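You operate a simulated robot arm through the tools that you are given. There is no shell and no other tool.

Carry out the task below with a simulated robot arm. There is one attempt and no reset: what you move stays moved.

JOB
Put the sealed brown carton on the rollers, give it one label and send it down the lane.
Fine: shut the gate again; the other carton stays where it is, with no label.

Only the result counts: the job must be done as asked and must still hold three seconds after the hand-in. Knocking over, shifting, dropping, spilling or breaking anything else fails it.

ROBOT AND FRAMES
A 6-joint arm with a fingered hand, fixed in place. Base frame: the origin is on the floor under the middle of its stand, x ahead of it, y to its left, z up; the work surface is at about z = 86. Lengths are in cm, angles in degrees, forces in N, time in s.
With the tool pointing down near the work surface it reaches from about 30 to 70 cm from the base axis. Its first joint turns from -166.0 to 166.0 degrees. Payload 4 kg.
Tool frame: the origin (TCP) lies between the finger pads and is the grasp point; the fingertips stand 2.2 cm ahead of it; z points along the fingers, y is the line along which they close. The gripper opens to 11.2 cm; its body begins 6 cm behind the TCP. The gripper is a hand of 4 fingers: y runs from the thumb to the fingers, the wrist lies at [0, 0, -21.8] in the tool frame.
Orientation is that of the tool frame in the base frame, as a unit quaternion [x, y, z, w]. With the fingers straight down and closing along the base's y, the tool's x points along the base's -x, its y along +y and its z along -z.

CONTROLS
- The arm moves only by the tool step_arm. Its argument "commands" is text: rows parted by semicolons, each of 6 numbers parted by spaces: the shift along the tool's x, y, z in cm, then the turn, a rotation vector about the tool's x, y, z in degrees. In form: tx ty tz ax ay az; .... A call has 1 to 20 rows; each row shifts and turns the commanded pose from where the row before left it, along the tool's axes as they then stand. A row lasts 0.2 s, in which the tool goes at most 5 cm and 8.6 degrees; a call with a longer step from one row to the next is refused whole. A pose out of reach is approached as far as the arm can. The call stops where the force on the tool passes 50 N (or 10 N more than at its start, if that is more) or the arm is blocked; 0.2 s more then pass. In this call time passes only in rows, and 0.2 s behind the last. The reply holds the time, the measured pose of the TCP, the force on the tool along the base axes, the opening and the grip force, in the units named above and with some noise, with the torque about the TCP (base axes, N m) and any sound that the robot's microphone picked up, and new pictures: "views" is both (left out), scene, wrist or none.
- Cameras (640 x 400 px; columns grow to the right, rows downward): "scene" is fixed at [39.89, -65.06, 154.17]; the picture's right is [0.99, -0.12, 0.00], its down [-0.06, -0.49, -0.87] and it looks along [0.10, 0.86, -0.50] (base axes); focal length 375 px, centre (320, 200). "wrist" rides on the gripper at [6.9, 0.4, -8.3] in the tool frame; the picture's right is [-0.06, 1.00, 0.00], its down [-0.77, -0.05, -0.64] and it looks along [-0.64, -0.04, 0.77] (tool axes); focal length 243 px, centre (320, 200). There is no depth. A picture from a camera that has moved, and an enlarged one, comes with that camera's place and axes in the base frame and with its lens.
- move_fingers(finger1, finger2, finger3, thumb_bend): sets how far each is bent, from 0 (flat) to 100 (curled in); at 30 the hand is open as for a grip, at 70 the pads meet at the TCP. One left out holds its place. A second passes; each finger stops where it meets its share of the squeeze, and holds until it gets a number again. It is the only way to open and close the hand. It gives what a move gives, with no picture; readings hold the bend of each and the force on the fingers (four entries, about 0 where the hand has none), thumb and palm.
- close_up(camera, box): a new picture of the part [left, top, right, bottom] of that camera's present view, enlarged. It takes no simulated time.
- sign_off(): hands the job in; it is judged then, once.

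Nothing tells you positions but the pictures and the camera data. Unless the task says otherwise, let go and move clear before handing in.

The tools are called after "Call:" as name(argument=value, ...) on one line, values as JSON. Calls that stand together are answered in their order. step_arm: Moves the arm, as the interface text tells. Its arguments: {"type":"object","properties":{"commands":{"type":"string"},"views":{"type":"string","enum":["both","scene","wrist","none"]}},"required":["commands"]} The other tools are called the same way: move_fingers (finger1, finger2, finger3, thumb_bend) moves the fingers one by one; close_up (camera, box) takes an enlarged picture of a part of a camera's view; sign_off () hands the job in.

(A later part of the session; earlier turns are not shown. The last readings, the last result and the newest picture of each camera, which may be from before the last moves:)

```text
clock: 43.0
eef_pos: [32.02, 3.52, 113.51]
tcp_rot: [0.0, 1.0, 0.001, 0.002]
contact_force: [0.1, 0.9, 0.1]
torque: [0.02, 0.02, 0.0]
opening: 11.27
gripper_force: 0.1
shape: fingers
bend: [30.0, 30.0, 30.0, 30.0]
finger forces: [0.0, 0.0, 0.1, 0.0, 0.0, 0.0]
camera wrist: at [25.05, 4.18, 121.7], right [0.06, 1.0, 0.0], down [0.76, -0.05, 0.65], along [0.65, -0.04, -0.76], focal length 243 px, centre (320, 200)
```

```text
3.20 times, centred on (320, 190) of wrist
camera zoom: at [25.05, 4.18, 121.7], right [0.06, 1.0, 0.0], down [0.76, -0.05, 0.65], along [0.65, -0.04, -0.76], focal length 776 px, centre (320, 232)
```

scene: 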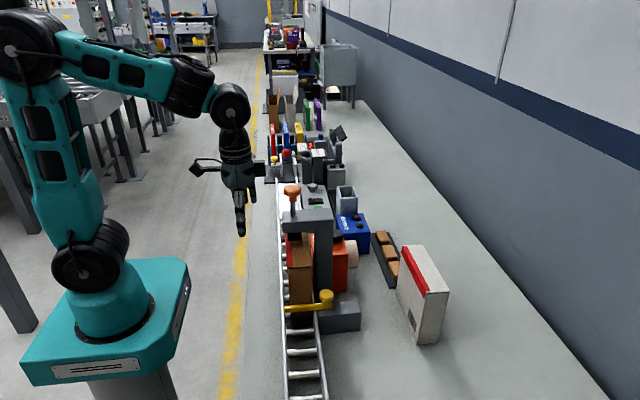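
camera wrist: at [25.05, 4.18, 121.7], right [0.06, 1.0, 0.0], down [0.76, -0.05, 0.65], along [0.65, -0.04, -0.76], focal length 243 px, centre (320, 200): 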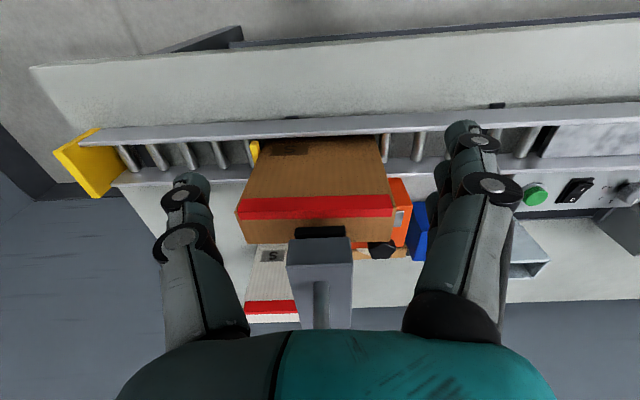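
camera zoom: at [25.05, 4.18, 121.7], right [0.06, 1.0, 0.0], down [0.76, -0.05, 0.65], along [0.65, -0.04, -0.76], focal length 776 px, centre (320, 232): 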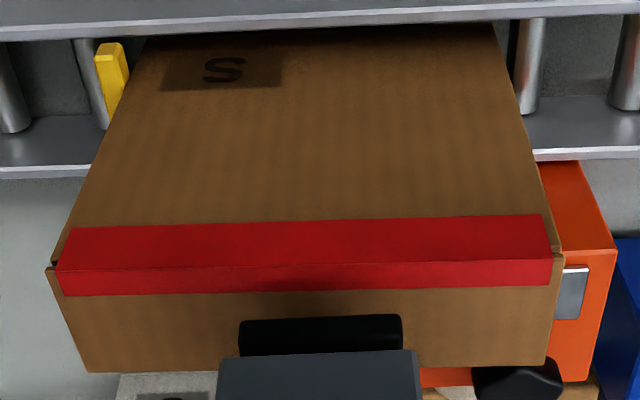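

Still no label visible, though the spot under the pad is partly hidden. I'll go round to the upstream side and look beneath the press arm at a flatter angle before deciding anything.

Call:
step_arm(commands="0 0 -3 0 0 0;0 0 -3 0 0 0;0 0 -3 0 0 0;0 0 -3 0 0 0;0 0 0 0 0 8.5;0 0 0 0 0 8.5;0 0 0 0 0 8.5;0 0 0 0 0 8.5;0 0 0 0 0 8.5;0 0 0 0 0 8.5;0 0 0 0 0 8.5;0 0 0 0 0 8.5;0 0 0 0 0 8.5;0 0 0 0 0 8.5;0 0 0 0 0 5;4 2 0 0 0 0;4 2 0 0 0 0;4 2 0 0 0 0;4 2 0 0 0 0;4.5 2 0 0 0 0", views="none")

Call:
step_arm(commands="0.5 0 3 0 0 0;0 0 4 0 0 0;0 0 4 0 0 0;0 0 4 0 0 0;0 0 4 0 0 0;0 0 1.5 0 0 0", views="both")

Call:
close_up(camera="wrist", box=[260, 180, 400, 330])

```text
clock: 47.2
eef_pos: [41.82, 24.27, 125.55]
tcp_rot: [0.707, 0.707, 0.003, 0.0]
contact_force: [-0.4, -0.4, 0.4]
torque: [-0.01, -0.02, 0.01]
opening: 11.29
gripper_force: 0.0
shape: fingers
bend: [30.0, 30.0, 30.0, 30.0]
finger forces: [0.0, 0.1, 0.0, 0.1, 0.1, 0.0]
```

```text
clock: 48.6
eef_pos: [42.03, 24.42, 105.17]
tcp_rot: [0.707, 0.707, 0.003, 0.001]
contact_force: [-0.5, 0.8, -0.1]
torque: [-0.03, 0.01, 0.03]
opening: 11.27
gripper_force: 0.1
shape: fingers
bend: [30.0, 30.0, 30.0, 30.0]
finger forces: [0.0, 0.0, 0.0, 0.1, 0.0, 0.0]
camera wrist: at [42.47, 31.59, 113.42], right [1.0, -0.06, 0.01], down [-0.05, -0.77, 0.64], along [-0.04, -0.64, -0.77], focal length 243 px, centre (320, 200)
```

scene: 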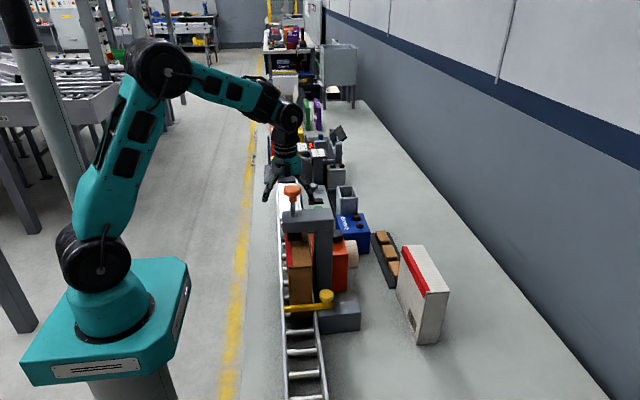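
wrist: 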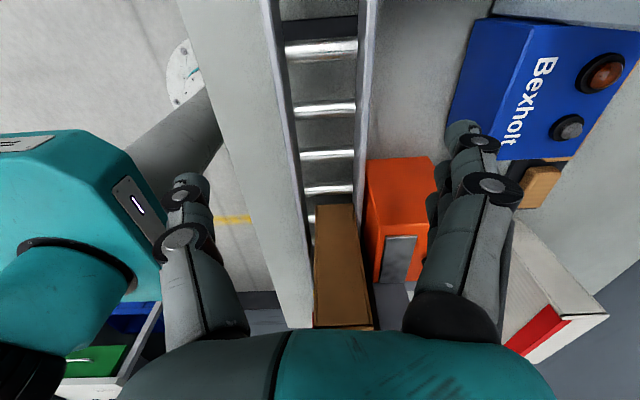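

```text
2.67 times, centred on (330, 255) of wrist
camera zoom: at [42.47, 31.59, 113.42], right [1.0, -0.06, 0.01], down [-0.05, -0.77, 0.64], along [-0.04, -0.64, -0.77], focal length 647 px, centre (293, 53)
```

zoom: 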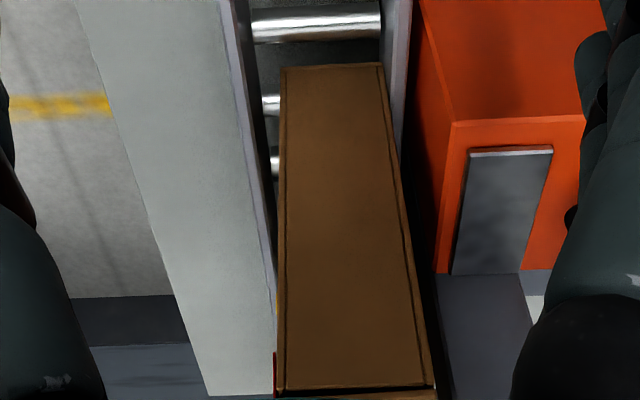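

The palm hides the area under the press from here. I'll tilt the hand about 25° so that the camera looks flatter along the lane, underneath the press arm.

Call:
step_arm(commands="0 0 -2.5 0 0 0;0 0 0 0 -8.3 0;0 0 0 0 -8.3 0;0 0 0 0 -8.3 0", views="wrist")

Call:
close_up(camera="wrist", box=[270, 150, 430, 280])

Call:
close_up(camera="wrist", box=[310, 190, 390, 250])

```text
clock: 49.6
eef_pos: [41.84, 24.59, 107.72]
tcp_rot: [0.691, 0.691, -0.149, 0.154]
contact_force: [-0.4, -0.8, 0.4]
torque: [0.01, -0.01, -0.03]
opening: 11.28
gripper_force: 0.1
shape: fingers
bend: [30.0, 30.0, 30.0, 30.0]
finger forces: [0.0, 0.1, 0.0, 0.0, 0.0, 0.0]
camera wrist: at [42.3, 34.46, 112.36], right [1.0, -0.06, 0.03], down [-0.05, -0.43, 0.9], along [-0.04, -0.9, -0.43], focal length 243 px, centre (320, 200)
```

wrist: 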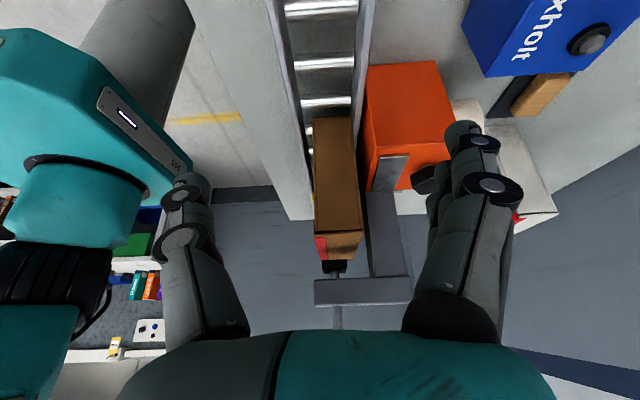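

```text
3.08 times, centred on (350, 215) of wrist
camera zoom: at [42.3, 34.46, 112.36], right [1.0, -0.06, 0.03], down [-0.05, -0.43, 0.9], along [-0.04, -0.9, -0.43], focal length 746 px, centre (228, 154)
```

zoom: 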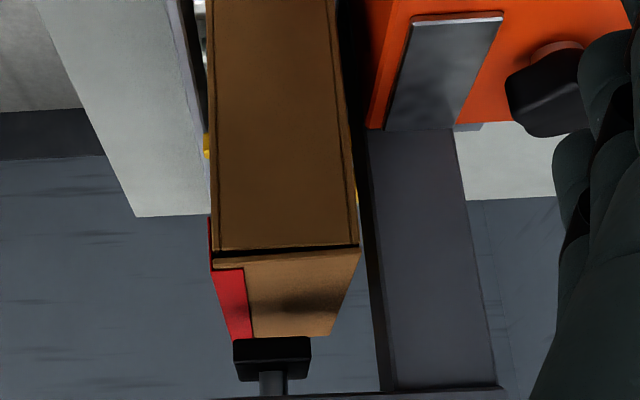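

```text
6.67 times, centred on (350, 220) of wrist
camera zoom: at [42.3, 34.46, 112.36], right [1.0, -0.06, 0.03], down [-0.05, -0.43, 0.9], along [-0.04, -0.9, -0.43], focal length 1618 px, centre (120, 67)
```

zoom: 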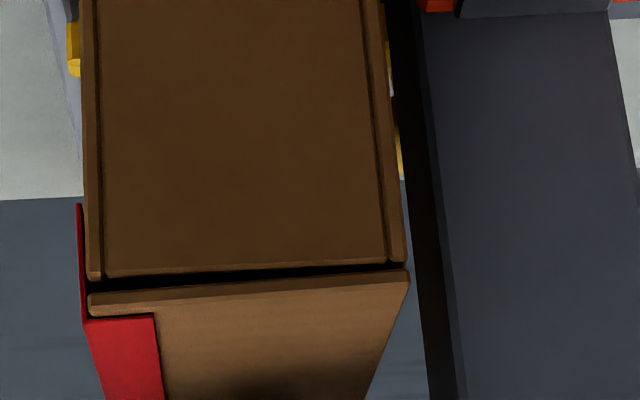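

From here the whole carton top is visible beneath the raised pad. I'll zoom in on it.

Call:
close_up(camera="wrist", box=[306, 224, 356, 280])

Call:
close_up(camera="wrist", box=[355, 60, 475, 220])

```text
7.14 times, centred on (331, 252) of wrist
camera zoom: at [42.3, 34.46, 112.36], right [1.0, -0.06, 0.03], down [-0.05, -0.43, 0.9], along [-0.04, -0.9, -0.43], focal length 1733 px, centre (241, -171)
```

zoom: 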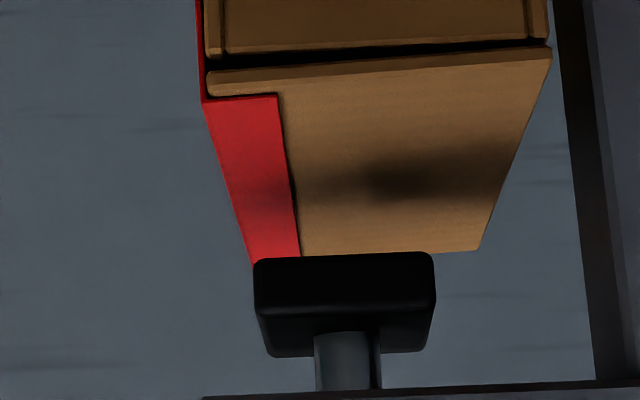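

```text
2.50 times, centred on (415, 140) of wrist
camera zoom: at [42.3, 34.46, 112.36], right [1.0, -0.06, 0.03], down [-0.05, -0.43, 0.9], along [-0.04, -0.9, -0.43], focal length 606 px, centre (82, 350)
```

zoom: 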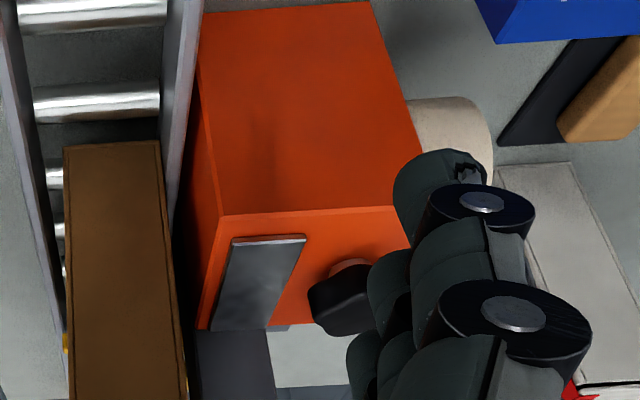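

The whole top is visible and carries no label, so that press stroke delivered nothing. I'll examine the other devices near the lane (Bexholt box, orange roll unit, panel) for whatever feeds or powers the labeller.

Call:
close_up(camera="wrist", box=[450, 0, 640, 130])

Call:
close_up(camera="scene", box=[330, 180, 400, 270])

Call:
close_up(camera="scene", box=[305, 215, 365, 295])

```text
3.08 times, centred on (545, 65) of wrist
camera zoom: at [42.3, 34.46, 112.36], right [1.0, -0.06, 0.03], down [-0.05, -0.43, 0.9], along [-0.04, -0.9, -0.43], focal length 746 px, centre (-372, 615)
```

zoom: 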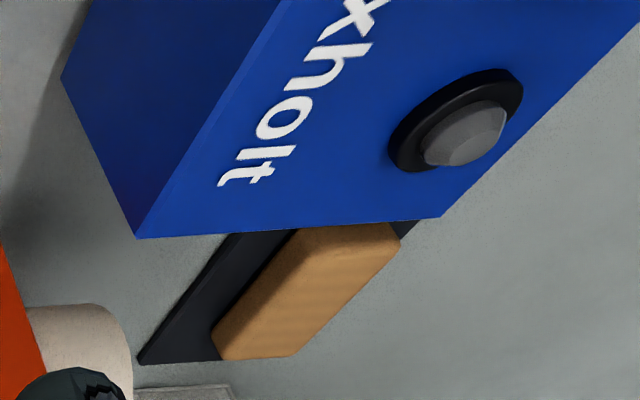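

```text
4.44 times, centred on (365, 225) of scene
camera zoom: at [39.89, -65.06, 154.17], right [0.99, -0.12, 0.0], down [-0.06, -0.49, -0.87], along [0.1, 0.86, -0.5], focal length 1667 px, centre (120, 89)
```

zoom: 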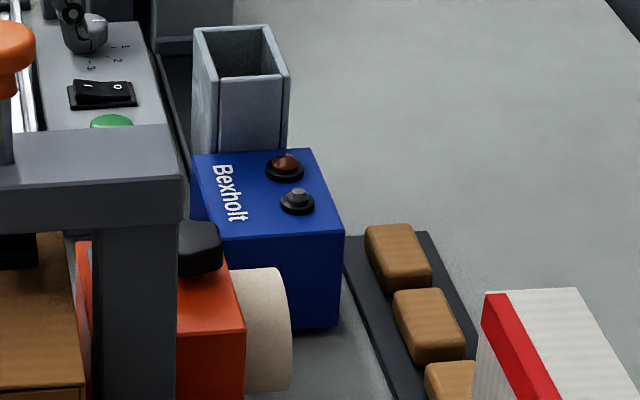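

```text
5.00 times, centred on (335, 255) of scene
camera zoom: at [39.89, -65.06, 154.17], right [0.99, -0.12, 0.0], down [-0.06, -0.49, -0.87], along [0.1, 0.86, -0.5], focal length 1875 px, centre (245, -75)
```

zoom: 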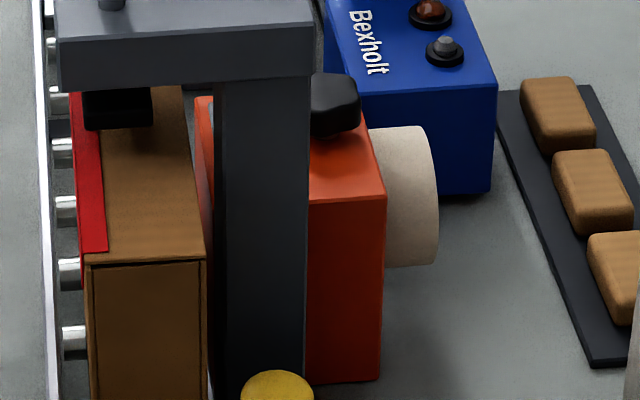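

The brown lamp and grey lens on the Bexholt box give no clue, and the panel's dial is at 1 with its rocker on O. The first stroke only just reached the carton at 13.5 N, so the plain reading is that it wasn't firm enough. Since I've confirmed there is no label, I'll press once more, more firmly, and check again.

Call:
step_arm(commands="0 0 0 0 8.3 0;0 0 0 0 8.3 0;0 0 0 0 8.3 0;0 0 -4 0 0 0;0 0 -4 0 0 0;0 0 -4 0 0 0;0 0 -4 0 0 0;0 0 -2.3 0 0 0", views="none")

Call:
move_fingers(finger1=70, finger2=70, finger3=70, thumb_bend=70)

```text
clock: 51.4
eef_pos: [41.56, 24.56, 125.98]
tcp_rot: [0.707, 0.707, 0.002, 0.001]
contact_force: [0.2, -0.7, -0.5]
torque: [0.01, -0.02, 0.03]
opening: 11.28
gripper_force: 0.1
shape: fingers
bend: [30.0, 30.0, 30.0, 30.0]
finger forces: [0.1, 0.0, 0.0, 0.1, 0.1, 0.0]
```

```text
clock: 52.4
eef_pos: [41.68, 24.61, 125.87]
tcp_rot: [0.707, 0.707, 0.002, 0.001]
contact_force: [-0.9, -0.1, 0.0]
torque: [0.02, -0.04, -0.01]
opening: 1.0
gripper_force: 0.2
shape: fingers
bend: [70.0, 70.0, 70.0, 70.0]
finger forces: [0.1, 0.0, 0.1, 0.0, 0.1, 0.1]
```

The hand is back above the lane, upright and closed. I'll move over the orange knob for the firmer second press.

Call:
step_arm(commands="-4 0.1 0 0 0 0;-4.5 0.1 0 0 0 0;-4.5 0.1 0 0 0 0;-4.5 0.1 0 0 0 0;-3.5 0.2 0 0 0 0;0 0 2 0 0 0;0 0 2 0 0 0", views="wrist")

Call:
close_up(camera="wrist", box=[240, 60, 440, 260])

```text
clock: 54.0
eef_pos: [42.33, 3.55, 121.94]
tcp_rot: [0.707, 0.707, 0.002, 0.002]
contact_force: [-0.5, -0.3, 0.6]
torque: [0.02, -0.03, -0.01]
opening: 0.99
gripper_force: 0.0
shape: fingers
bend: [70.0, 70.0, 70.0, 70.0]
finger forces: [0.0, 0.0, 0.0, 0.1, 0.0, 0.0]
camera wrist: at [42.73, 10.58, 130.21], right [1.0, -0.06, 0.01], down [-0.05, -0.77, 0.64], along [-0.04, -0.64, -0.77], focal length 243 px, centre (320, 200)
```

wrist: 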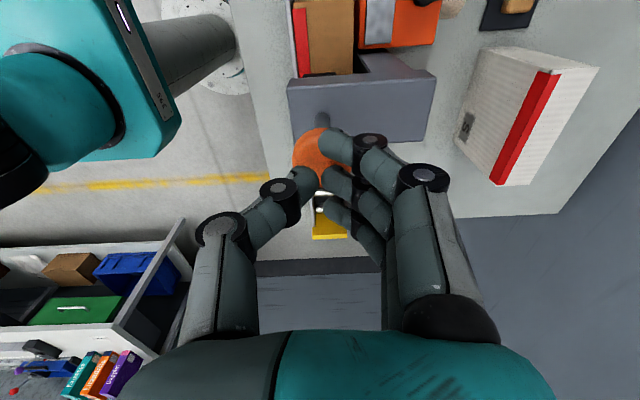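

```text
2.00 times, centred on (340, 160) of wrist
camera zoom: at [42.73, 10.58, 130.21], right [1.0, -0.06, 0.01], down [-0.05, -0.77, 0.64], along [-0.04, -0.64, -0.77], focal length 485 px, centre (280, 280)
```

zoom: 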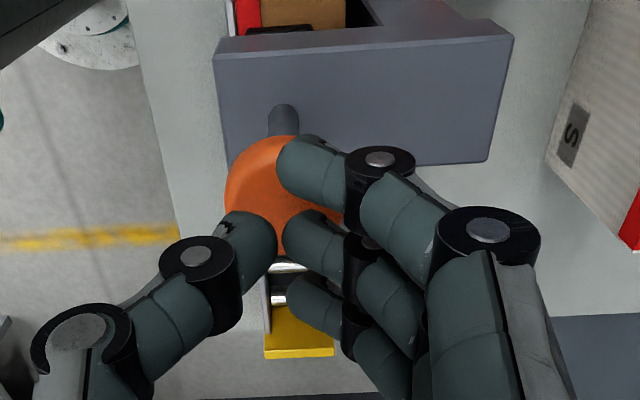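

The position matches the first press. I'll press again, continuing to a firmer force this time.

Call:
step_arm(commands="0 0 0.4 0 0 0;0 0 0.4 0 0 0;0 0 0.4 0 0 0;0 0 0.4 0 0 0;0 0 0.3 0 0 0", views="none")

Call:
step_arm(commands="0 0 0.3 0 0 0;0 0 0.2 0 0 0", views="none")

```text
clock: 55.2
eef_pos: [42.36, 3.44, 120.0]
tcp_rot: [0.707, 0.707, 0.003, 0.001]
contact_force: [1.1, 0.6, 2.4]
torque: [0.0, 0.0, 0.01]
opening: 0.95
gripper_force: 1.6
shape: fingers
bend: [70.0, 70.0, 70.0, 70.0]
finger forces: [0.1, 0.4, 0.1, 0.0, 1.1, 0.0]
```

```text
clock: 55.8
eef_pos: [42.36, 3.53, 119.56]
tcp_rot: [0.707, 0.707, 0.002, 0.001]
contact_force: [-1.0, 0.2, 2.6]
torque: [0.03, 0.07, -0.04]
opening: 0.98
gripper_force: 1.5
shape: fingers
bend: [70.0, 70.0, 70.0, 70.0]
finger forces: [0.0, 0.2, 0.0, 0.0, 2.5, 0.1]
```

Call:
step_arm(commands="0 0 0.2 0 0 0;0 0 0.2 0 0 0", views="none")

Call:
step_arm(commands="0 0 0.2 0 0 0;0 0 0.2 0 0 0", views="none")

Call:
step_arm(commands="0 0 0.2 0 0 0;0 0 0.2 0 0 0", views="scene")

Call:
close_up(camera="scene", box=[282, 225, 322, 265])

```text
clock: 56.4
eef_pos: [42.34, 3.66, 119.14]
tcp_rot: [0.707, 0.708, 0.002, 0.002]
contact_force: [-0.2, -0.5, 3.9]
torque: [-0.02, 0.09, 0.01]
opening: 0.96
gripper_force: 1.6
shape: fingers
bend: [70.0, 70.0, 70.0, 70.0]
finger forces: [0.1, 0.3, 0.0, 0.0, 3.3, 0.1]
heard: click
```

```text
clock: 57.0
eef_pos: [42.53, 3.48, 118.81]
tcp_rot: [0.707, 0.707, 0.003, 0.002]
contact_force: [-2.9, 1.7, 12.8]
torque: [-0.04, 0.14, -0.03]
opening: 1.0
gripper_force: 6.9
shape: fingers
bend: [70.0, 70.0, 70.0, 70.0]
finger forces: [0.0, 1.5, 0.8, 0.0, 10.8, 0.1]
```

```text
clock: 57.8
eef_pos: [42.48, 3.58, 118.72]
tcp_rot: [0.707, 0.707, 0.007, 0.005]
contact_force: [-4.8, 1.7, 17.2]
torque: [-0.03, 0.28, -0.02]
opening: 1.02
gripper_force: 8.5
shape: fingers
bend: [70.0, 70.0, 70.0, 70.0]
finger forces: [0.0, 1.2, 0.5, 0.0, 15.4, 0.0]
stopped in row 2: the force on the tool passed its limit at 51 N (the readings are from after the stop); the commanded pose is now the measured one
```

scene: 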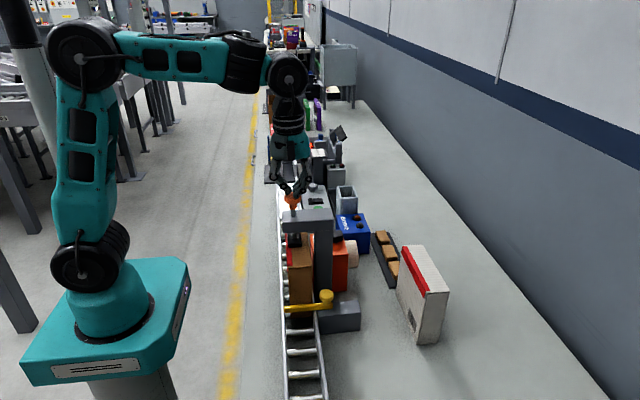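

```text
10.00 times, centred on (302, 245) of scene
camera zoom: at [39.89, -65.06, 154.17], right [0.99, -0.12, 0.0], down [-0.06, -0.49, -0.87], along [0.1, 0.86, -0.5], focal length 3750 px, centre (500, -250)
```

zoom: 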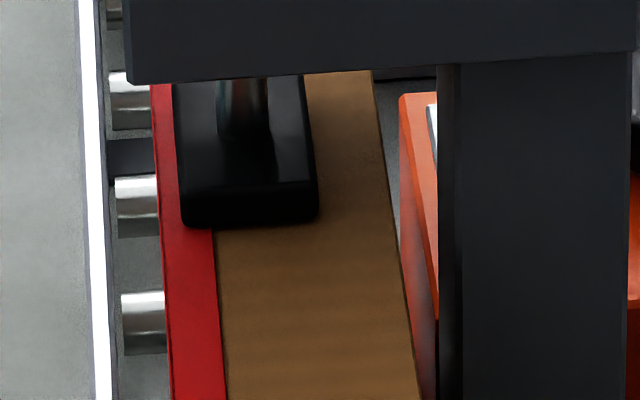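

It clicked at the same depth and peaked at 51 N against a hard stop. I'll release and check the carton's top again.

Call:
step_arm(commands="0 0 -0.5 0 0 0;0 0 -1 0 0 0;0 0 -1.5 0 0 0;0 0 -2 0 0 0;0 0 -2 0 0 0", views="none")

Call:
close_up(camera="scene", box=[282, 225, 322, 265])

Call:
close_up(camera="wrist", box=[240, 0, 440, 140])

```text
clock: 59.0
eef_pos: [42.51, 3.69, 125.6]
tcp_rot: [0.706, 0.708, 0.006, 0.003]
contact_force: [-0.1, -1.0, -0.1]
torque: [0.02, -0.03, 0.02]
opening: 1.0
gripper_force: 0.0
shape: fingers
bend: [70.0, 70.0, 70.0, 70.0]
finger forces: [0.0, 0.0, 0.1, 0.0, 0.0, 0.0]
```

```text
10.00 times, centred on (302, 245) of scene
camera zoom: at [39.89, -65.06, 154.17], right [0.99, -0.12, 0.0], down [-0.06, -0.49, -0.87], along [0.1, 0.86, -0.5], focal length 3750 px, centre (500, -250)
```

zoom: 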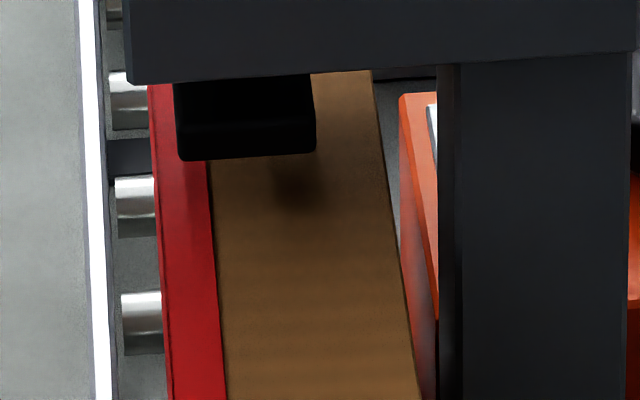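

```text
2.86 times, centred on (340, 70) of wrist
camera zoom: at [42.78, 10.73, 133.94], right [1.0, -0.06, 0.01], down [-0.06, -0.77, 0.64], along [-0.03, -0.64, -0.77], focal length 693 px, centre (263, 571)
```

zoom: 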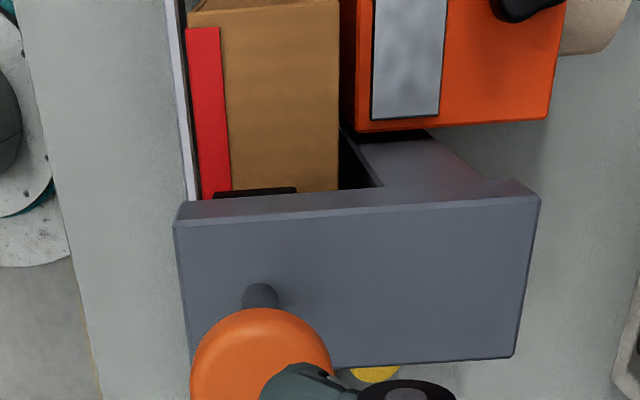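

There is still no label, so the plunger alone isn't supplying one and something must feed or switch on the labeller first. I'll inspect the panel and the orange unit from close above before touching either.

Call:
step_arm(commands="0 0 0 0 0 -8.5;0 0 0 0 0 -8.5;0 0 0 0 0 -8.5;0 0 0 0 0 -8.5;0 0 0 0 0 -8.5;0 0 0 0 0 -8.5;0 0 0 0 0 -8.5;0 0 0 0 0 -8.5;0 0 0 0 0 -8.5;0 0 0 0 0 -8.5;0 0 0 0 0 -5;1 3 0 0 0 0;1 4 0 0 0 0;0 4 0 0 0 0", views="none")

Call:
move_fingers(finger1=30, finger2=30, finger3=30, thumb_bend=30)

Call:
close_up(camera="wrist", box=[0, 0, 640, 400])

Call:
close_up(camera="wrist", box=[200, 90, 360, 250])

```text
clock: 62.0
eef_pos: [40.36, 14.68, 125.77]
tcp_rot: [0.001, 1.0, 0.002, 0.006]
contact_force: [0.2, -0.2, -0.1]
torque: [0.02, -0.03, 0.05]
opening: 0.97
gripper_force: 0.2
shape: fingers
bend: [70.0, 70.0, 70.0, 70.0]
finger forces: [0.0, 0.0, 0.0, 0.1, 0.1, 0.0]
```

```text
clock: 63.0
eef_pos: [40.48, 14.42, 125.81]
tcp_rot: [0.001, 1.0, 0.001, 0.006]
contact_force: [0.6, -0.4, 0.2]
torque: [0.01, -0.02, 0.02]
opening: 11.3
gripper_force: 0.1
shape: fingers
bend: [30.0, 30.0, 30.0, 30.0]
finger forces: [0.1, 0.1, 0.0, 0.1, 0.0, 0.0]
```

```text
1.00 times, centred on (320, 200) of wrist (not enlarged: the box is as wide or as high as the picture)
camera zoom: at [33.42, 15.13, 133.92], right [0.06, 1.0, 0.0], down [0.76, -0.05, 0.65], along [0.65, -0.04, -0.76], focal length 243 px, centre (320, 200)
```

zoom: 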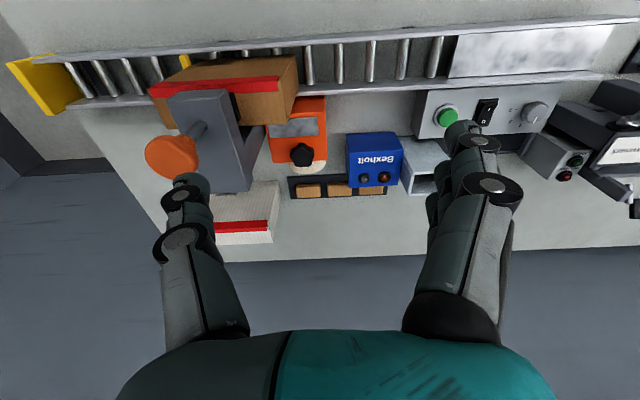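

```text
2.50 times, centred on (280, 170) of wrist
camera zoom: at [33.42, 15.13, 133.92], right [0.06, 1.0, 0.0], down [0.76, -0.05, 0.65], along [0.65, -0.04, -0.76], focal length 606 px, centre (420, 275)
```

zoom: 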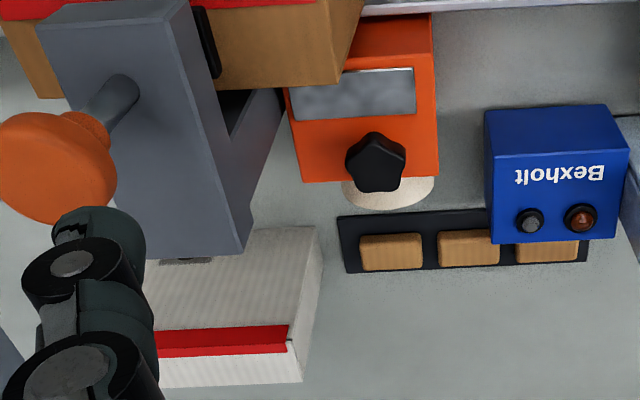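

Call:
close_up(camera="wrist", box=[262, 92, 336, 180])

Call:
close_up(camera="wrist", box=[340, 125, 410, 195])

Call:
close_up(camera="wrist", box=[400, 70, 640, 220])

Call:
close_up(camera="wrist", box=[425, 85, 555, 140])

```text
4.55 times, centred on (299, 136) of wrist
camera zoom: at [33.42, 15.13, 133.92], right [0.06, 1.0, 0.0], down [0.76, -0.05, 0.65], along [0.65, -0.04, -0.76], focal length 1103 px, centre (416, 491)
```

zoom: 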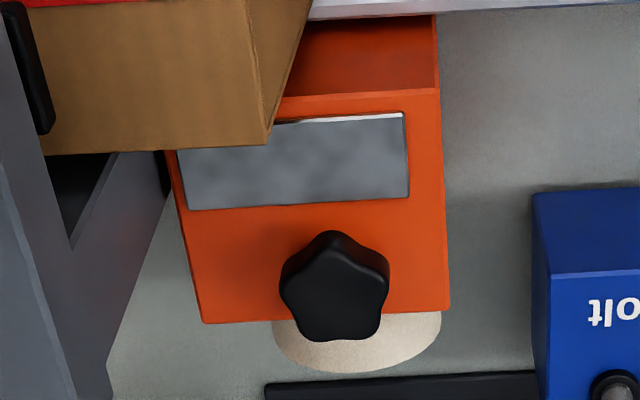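

```text
5.71 times, centred on (375, 160) of wrist
camera zoom: at [33.42, 15.13, 133.92], right [0.06, 1.0, 0.0], down [0.76, -0.05, 0.65], along [0.65, -0.04, -0.76], focal length 1386 px, centre (6, 429)
```

zoom: 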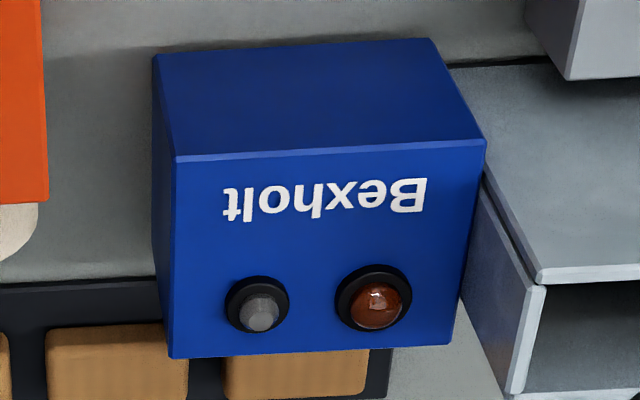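

```text
2.67 times, centred on (520, 145) of wrist
camera zoom: at [33.42, 15.13, 133.92], right [0.06, 1.0, 0.0], down [0.76, -0.05, 0.65], along [0.65, -0.04, -0.76], focal length 647 px, centre (-213, 347)
```

zoom: 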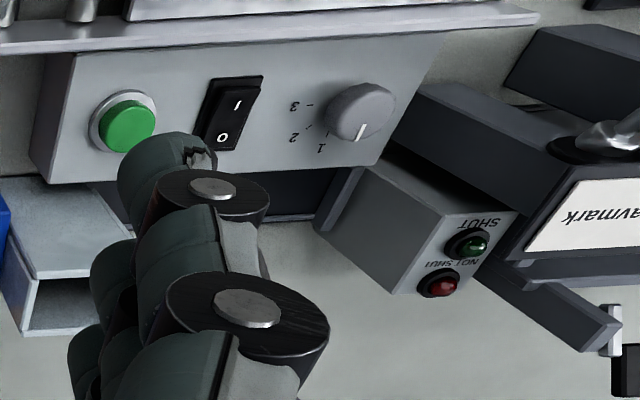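

```text
4.92 times, centred on (490, 112) of wrist
camera zoom: at [33.42, 15.13, 133.92], right [0.06, 1.0, 0.0], down [0.76, -0.05, 0.65], along [0.65, -0.04, -0.76], focal length 1194 px, centre (-517, 631)
```

zoom: 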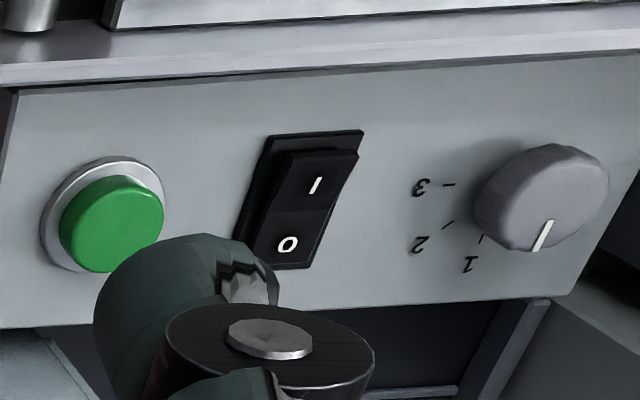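

The top of the orange unit carries a steel plate and a five-lobed black knob, with a roll behind. The panel is a separate machine at the lane's head. I'll look over the remaining machines to decide which device really feeds labels.

Call:
close_up(camera="scene", box=[255, 85, 355, 185])

Call:
close_up(camera="wrist", box=[540, 60, 640, 220])

Call:
close_up(camera="wrist", box=[130, 50, 310, 160])

```text
4.00 times, centred on (305, 135) of scene
camera zoom: at [39.89, -65.06, 154.17], right [0.99, -0.12, 0.0], down [-0.06, -0.49, -0.87], along [0.1, 0.86, -0.5], focal length 1500 px, centre (380, 460)
```

zoom: 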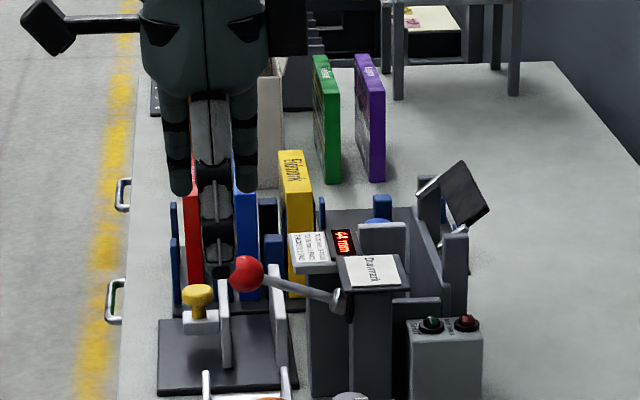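

```text
2.50 times, centred on (590, 140) of wrist
camera zoom: at [33.42, 15.13, 133.92], right [0.06, 1.0, 0.0], down [0.76, -0.05, 0.65], along [0.65, -0.04, -0.76], focal length 606 px, centre (-355, 350)
```

zoom: 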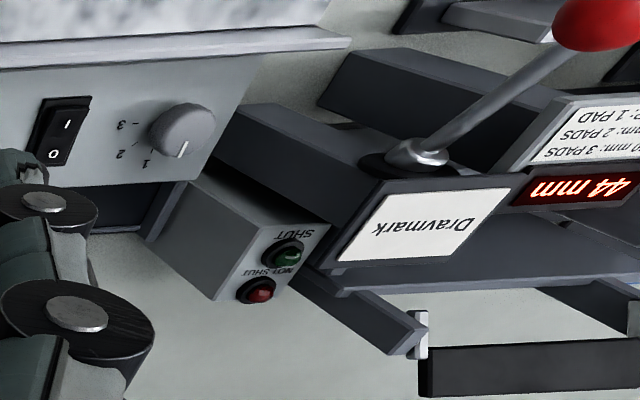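

```text
3.56 times, centred on (220, 105) of wrist
camera zoom: at [33.42, 15.13, 133.92], right [0.06, 1.0, 0.0], down [0.76, -0.05, 0.65], along [0.65, -0.04, -0.76], focal length 863 px, centre (676, 538)
```

zoom: 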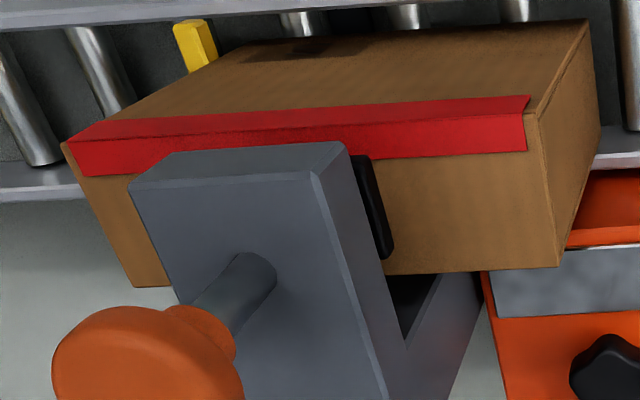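

Nothing else nearby looks like a label source, and one side of the carton hasn't been checked yet. I'll look at the carton's far (+x) face and the gate from the downstream side before changing anything else.

Call:
step_arm(commands="0 0 0 0 0 -8.5;0 0 0 0 0 -8.5;0 0 0 0 0 -8.5;0 0 0 0 0 -8.5;0 0 0 0 0 -8.5;0 0 0 0 0 -8.5;0 0 0 0 0 -8.5;0 0 0 0 0 -8.5;0 0 0 0 0 -8.5;0 0 0 0 0 -8.5;0 0 0 0 0 -5;3.9 -2.1 0 0 0 0;3.9 -2.1 0 0 0 0;3.9 -2.1 0 0 0 0;3.9 -2.1 0 0 0 0;3.9 -2.1 0.5 0 0 0;3.9 -2.1 1 0 0 0;3.9 -2.1 2 0 0 0;0 0 3 0 0 0", views="both")

Call:
close_up(camera="wrist", box=[300, 60, 460, 220])

```text
clock: 67.0
eef_pos: [54.49, -12.36, 117.75]
tcp_rot: [-0.707, 0.708, -0.005, 0.006]
contact_force: [-0.4, -0.2, -1.1]
torque: [-0.02, -0.03, -0.02]
opening: 11.27
gripper_force: 0.0
shape: fingers
bend: [30.0, 30.0, 30.0, 30.0]
finger forces: [0.1, 0.0, 0.1, 0.1, 0.1, 0.0]
out of reach, approached as far as the arm can: row 16, 17
camera wrist: at [53.95, -19.11, 126.01], right [-1.0, 0.07, -0.01], down [0.04, 0.76, 0.64], along [0.05, 0.64, -0.76], focal length 243 px, centre (320, 200)
```

scene: 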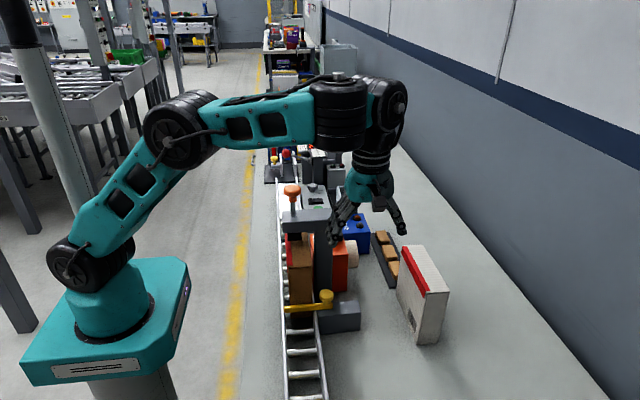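
wrist: 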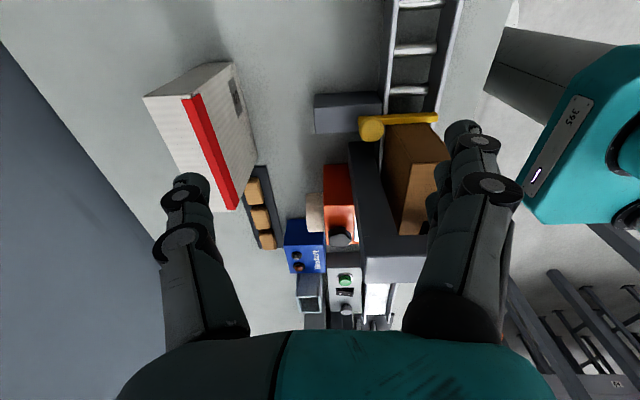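

```text
2.50 times, centred on (380, 140) of wrist
camera zoom: at [53.95, -19.11, 126.01], right [-1.0, 0.07, -0.01], down [0.04, 0.76, 0.64], along [0.05, 0.64, -0.76], focal length 606 px, centre (170, 350)
```

zoom: 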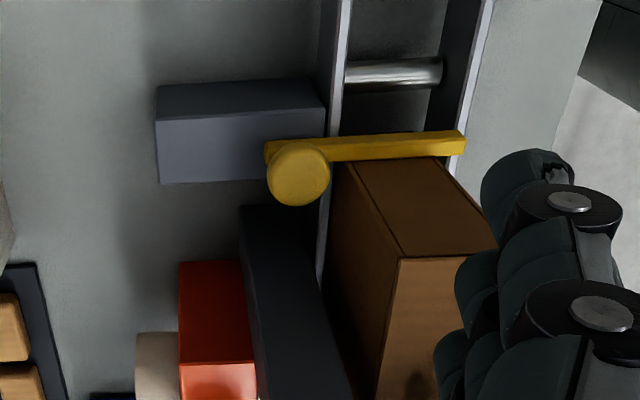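

The far face has no label either, so the carton carries none. The unit directly beside the press has a label-like roll and a hand knob, so it is the likely feed. I'll narrow the fingers, swing over it and look straight down before touching its knob.

Call:
move_fingers(finger1=48, finger2=48, finger3=48, thumb_bend=48)

Call:
step_arm(commands="-1 0 -2 0 0 0;-4 0.2 -1 0 0 0;-4.5 0.3 0 0 0 0;-4.5 0.3 0 0 0 0;-4.5 0.3 0 0 0 0;-4.5 0.3 0 0 0 0;0 0 0 0 0 8.5;0 0 0 0 0 8.5;0 0 0 0 0 8.5;0 0 0 0 0 8.5;0 0 0 0 0 8.5;0 0 0 0 0 8.5;0 0 0 0 0 8.5;0 0 0 0 0 8.5;0 0 0 0 0 8.5;0 0 0 0 0 8.5;0 0 0 0 0 5", views="both")

Call:
close_up(camera="wrist", box=[220, 60, 420, 260])

```text
clock: 68.0
eef_pos: [54.51, -12.22, 117.72]
tcp_rot: [-0.707, 0.707, -0.004, 0.006]
contact_force: [-0.2, -0.1, -0.3]
torque: [0.0, 0.01, 0.01]
opening: 6.4
gripper_force: 0.0
shape: fingers
bend: [48.0, 48.0, 48.0, 48.0]
finger forces: [0.1, 0.0, 0.0, 0.0, 0.0, 0.0]
```

```text
clock: 71.6
eef_pos: [53.04, 10.51, 120.74]
tcp_rot: [0.001, 1.0, 0.002, 0.006]
contact_force: [-0.7, 0.3, 0.8]
torque: [-0.02, -0.01, 0.0]
opening: 6.4
gripper_force: 0.1
shape: fingers
bend: [48.0, 48.0, 48.0, 48.0]
finger forces: [0.1, 0.0, 0.0, 0.1, 0.0, 0.0]
camera wrist: at [45.92, 11.23, 128.97], right [0.07, 1.0, 0.0], down [0.76, -0.05, 0.65], along [0.65, -0.04, -0.76], focal length 243 px, centre (320, 200)
```

scene: 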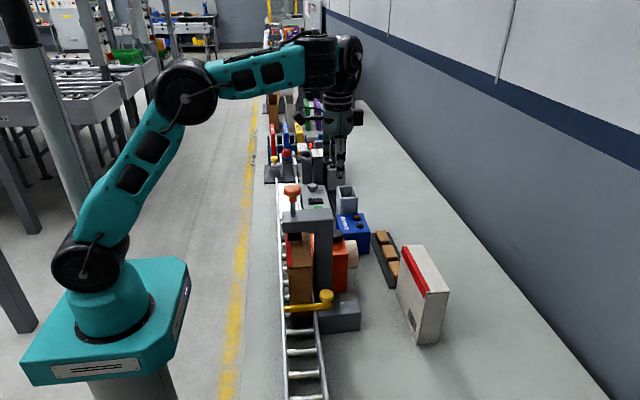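
wrist: 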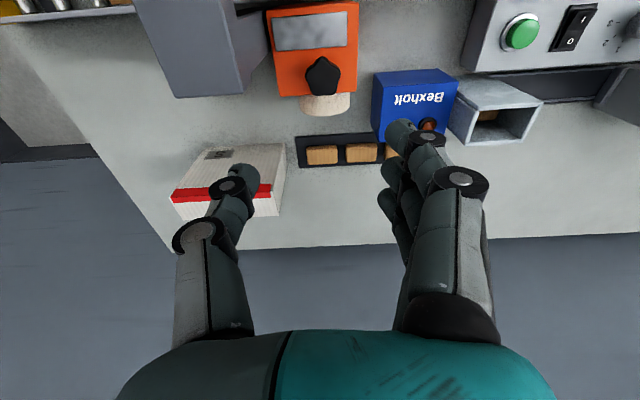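

```text
2.00 times, centred on (320, 160) of wrist
camera zoom: at [45.92, 11.23, 128.97], right [0.07, 1.0, 0.0], down [0.76, -0.05, 0.65], along [0.65, -0.04, -0.76], focal length 485 px, centre (320, 280)
```

zoom: 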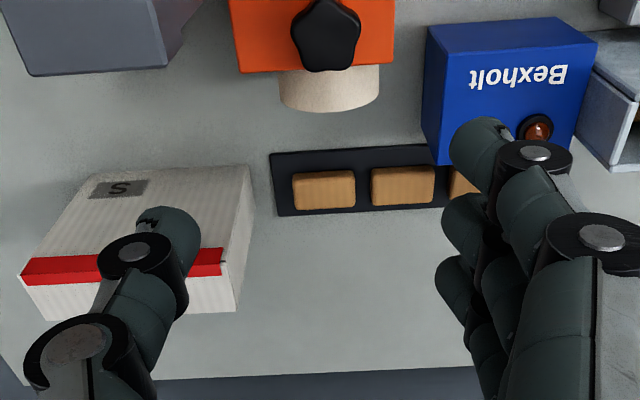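

Call:
close_up(camera="wrist", box=[255, 0, 375, 125])

Call:
close_up(camera="wrist", box=[365, 60, 555, 160])

Call:
close_up(camera="scene", box=[300, 220, 365, 300])

```text
3.20 times, centred on (315, 62) of wrist
camera zoom: at [45.92, 11.23, 128.97], right [0.07, 1.0, 0.0], down [0.76, -0.05, 0.65], along [0.65, -0.04, -0.76], focal length 776 px, centre (336, 640)
```

zoom: 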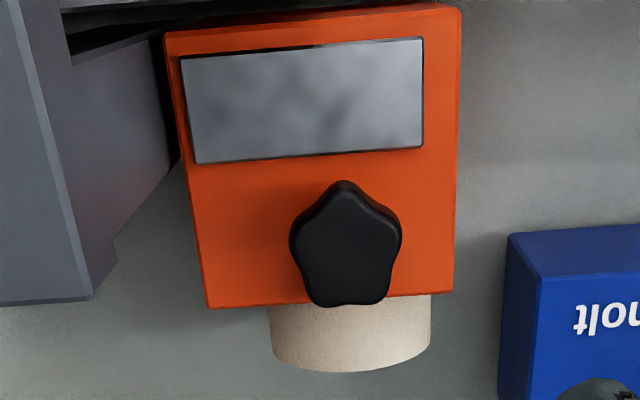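

```text
3.37 times, centred on (460, 110) of wrist
camera zoom: at [45.92, 11.23, 128.97], right [0.07, 1.0, 0.0], down [0.76, -0.05, 0.65], along [0.65, -0.04, -0.76], focal length 817 px, centre (-152, 503)
```

zoom: 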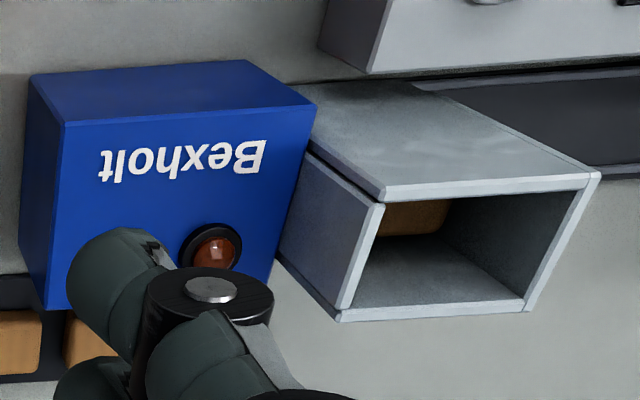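

```text
5.00 times, centred on (332, 260) of scene
camera zoom: at [39.89, -65.06, 154.17], right [0.99, -0.12, 0.0], down [-0.06, -0.49, -0.87], along [0.1, 0.86, -0.5], focal length 1875 px, centre (258, -100)
```

zoom: 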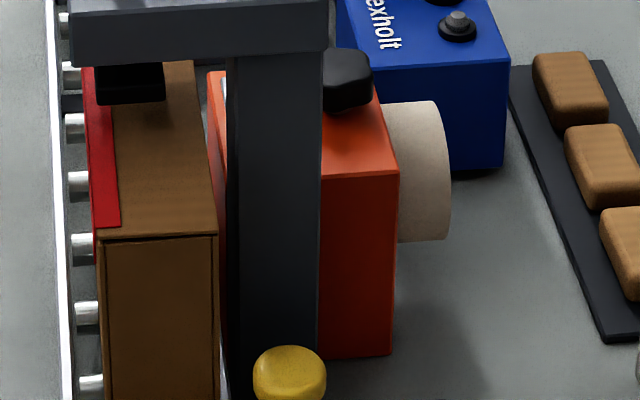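

The small tube holds pads and the Bexholt box seems to belong with it, so neither concerns labels. The orange unit's knob centre is at about (52.9, 11.2) with its top near z of 100.5. I'll lower carefully to just above it.

Call:
step_arm(commands="0.1 0.6 3 0 0 0;0 0 3.5 0 0 0;0 0 3.5 0 0 0;0 0 3.5 0 0 0;0 0 2.5 0 0 0", views="both")

Call:
close_up(camera="scene", box=[290, 180, 390, 280])

```text
clock: 72.8
eef_pos: [58.52, 12.26, 108.99]
tcp_rot: [-0.001, 1.0, 0.0, 0.005]
contact_force: [0.3, 0.1, 0.4]
torque: [0.03, -0.02, 0.03]
opening: 6.37
gripper_force: 0.1
shape: fingers
bend: [48.0, 48.0, 48.0, 48.0]
finger forces: [0.0, 0.0, 0.0, 0.0, 0.0, 0.1]
out of reach, approached as far as the arm can: row 2, 3, 4, 5
camera wrist: at [51.44, 12.96, 117.1], right [0.06, 1.0, 0.0], down [0.76, -0.05, 0.65], along [0.65, -0.04, -0.76], focal length 243 px, centre (320, 200)
```

scene: 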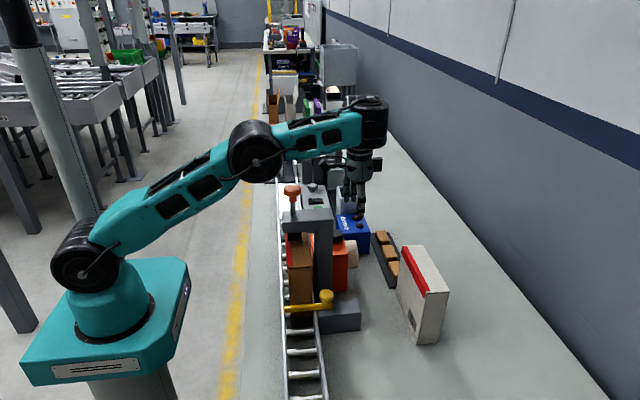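
wrist: 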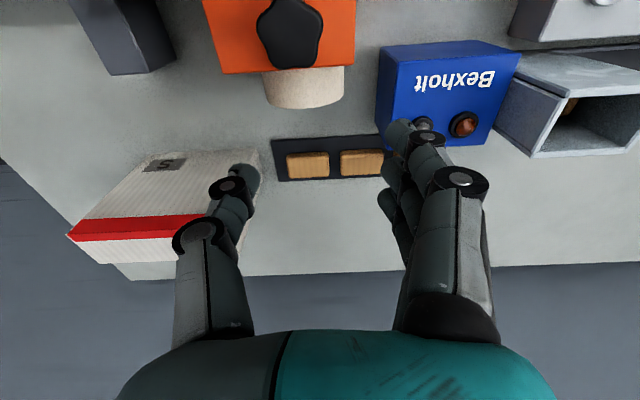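

```text
4.00 times, centred on (340, 230) of scene
camera zoom: at [39.89, -65.06, 154.17], right [0.99, -0.12, 0.0], down [-0.06, -0.49, -0.87], along [0.1, 0.86, -0.5], focal length 1500 px, centre (240, 80)
```

zoom: 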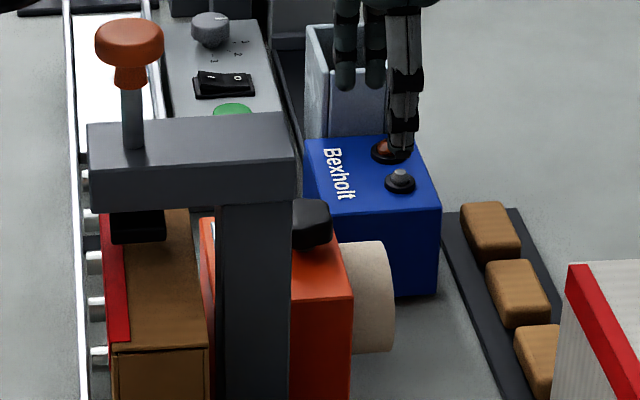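

The arm couldn't follow that path in this wrist orientation and drifted to (58.5, 12.3, 109) without touching anything. I'll back up first, then switch to the other yaw, which worked well at low height.

Call:
step_arm(commands="0 0 -3 0 0 0;0 0 -3 0 0 0;0 0 -3 0 0 0", views="none")

```text
clock: 73.6
eef_pos: [58.16, 12.5, 117.96]
tcp_rot: [-0.003, 1.0, 0.002, 0.007]
contact_force: [0.7, -1.7, -0.4]
torque: [0.06, 0.04, -0.01]
opening: 6.37
gripper_force: 0.1
shape: fingers
bend: [48.0, 48.0, 48.0, 48.0]
finger forces: [0.1, 0.0, 0.0, 0.0, 0.0, 0.0]
```

Call:
step_arm(commands="0 0 0 0 0 8.5;0 0 0 0 0 8.5;0 0 0 0 0 8.5;0 0 0 0 0 8.5;0 0 0 0 0 8.5;0 0 0 0 0 8.5;0 0 0 0 0 8.5;0 0 0 0 0 8.5;0 0 0 0 0 8.5;0 0 0 0 0 8.5;0 0 0 0 0 5;-0.6 -2.6 0 0 0 0;-0.7 -2.7 0 0 0 0", views="wrist")

Call:
close_up(camera="wrist", box=[200, 60, 400, 260])

```text
clock: 76.4
eef_pos: [53.07, 11.12, 117.75]
tcp_rot: [0.707, 0.707, 0.005, 0.003]
contact_force: [-0.3, -0.2, -0.1]
torque: [-0.01, -0.02, -0.01]
opening: 6.37
gripper_force: 0.0
shape: fingers
bend: [48.0, 48.0, 48.0, 48.0]
finger forces: [0.0, 0.0, 0.0, 0.0, 0.0, 0.1]
camera wrist: at [53.47, 18.09, 125.96], right [1.0, -0.06, 0.01], down [-0.06, -0.77, 0.64], along [-0.03, -0.64, -0.77], focal length 243 px, centre (320, 200)
```

wrist: 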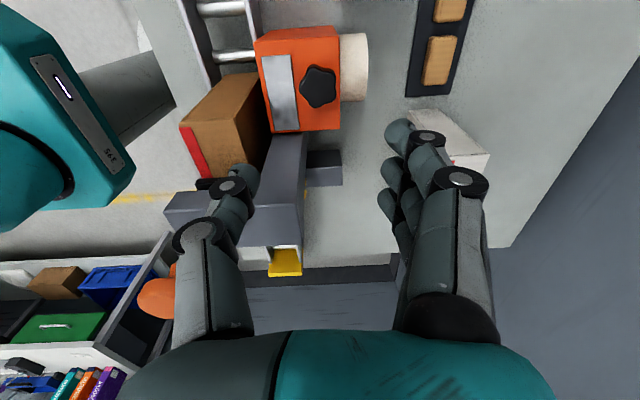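

```text
2.00 times, centred on (300, 160) of wrist
camera zoom: at [53.47, 18.09, 125.96], right [1.0, -0.06, 0.01], down [-0.06, -0.77, 0.64], along [-0.03, -0.64, -0.77], focal length 485 px, centre (360, 280)
```

zoom: 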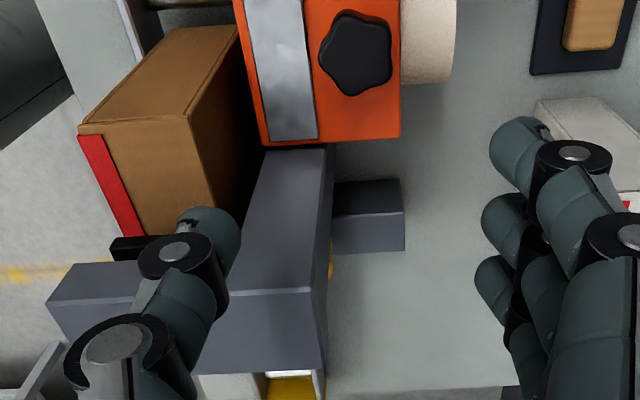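

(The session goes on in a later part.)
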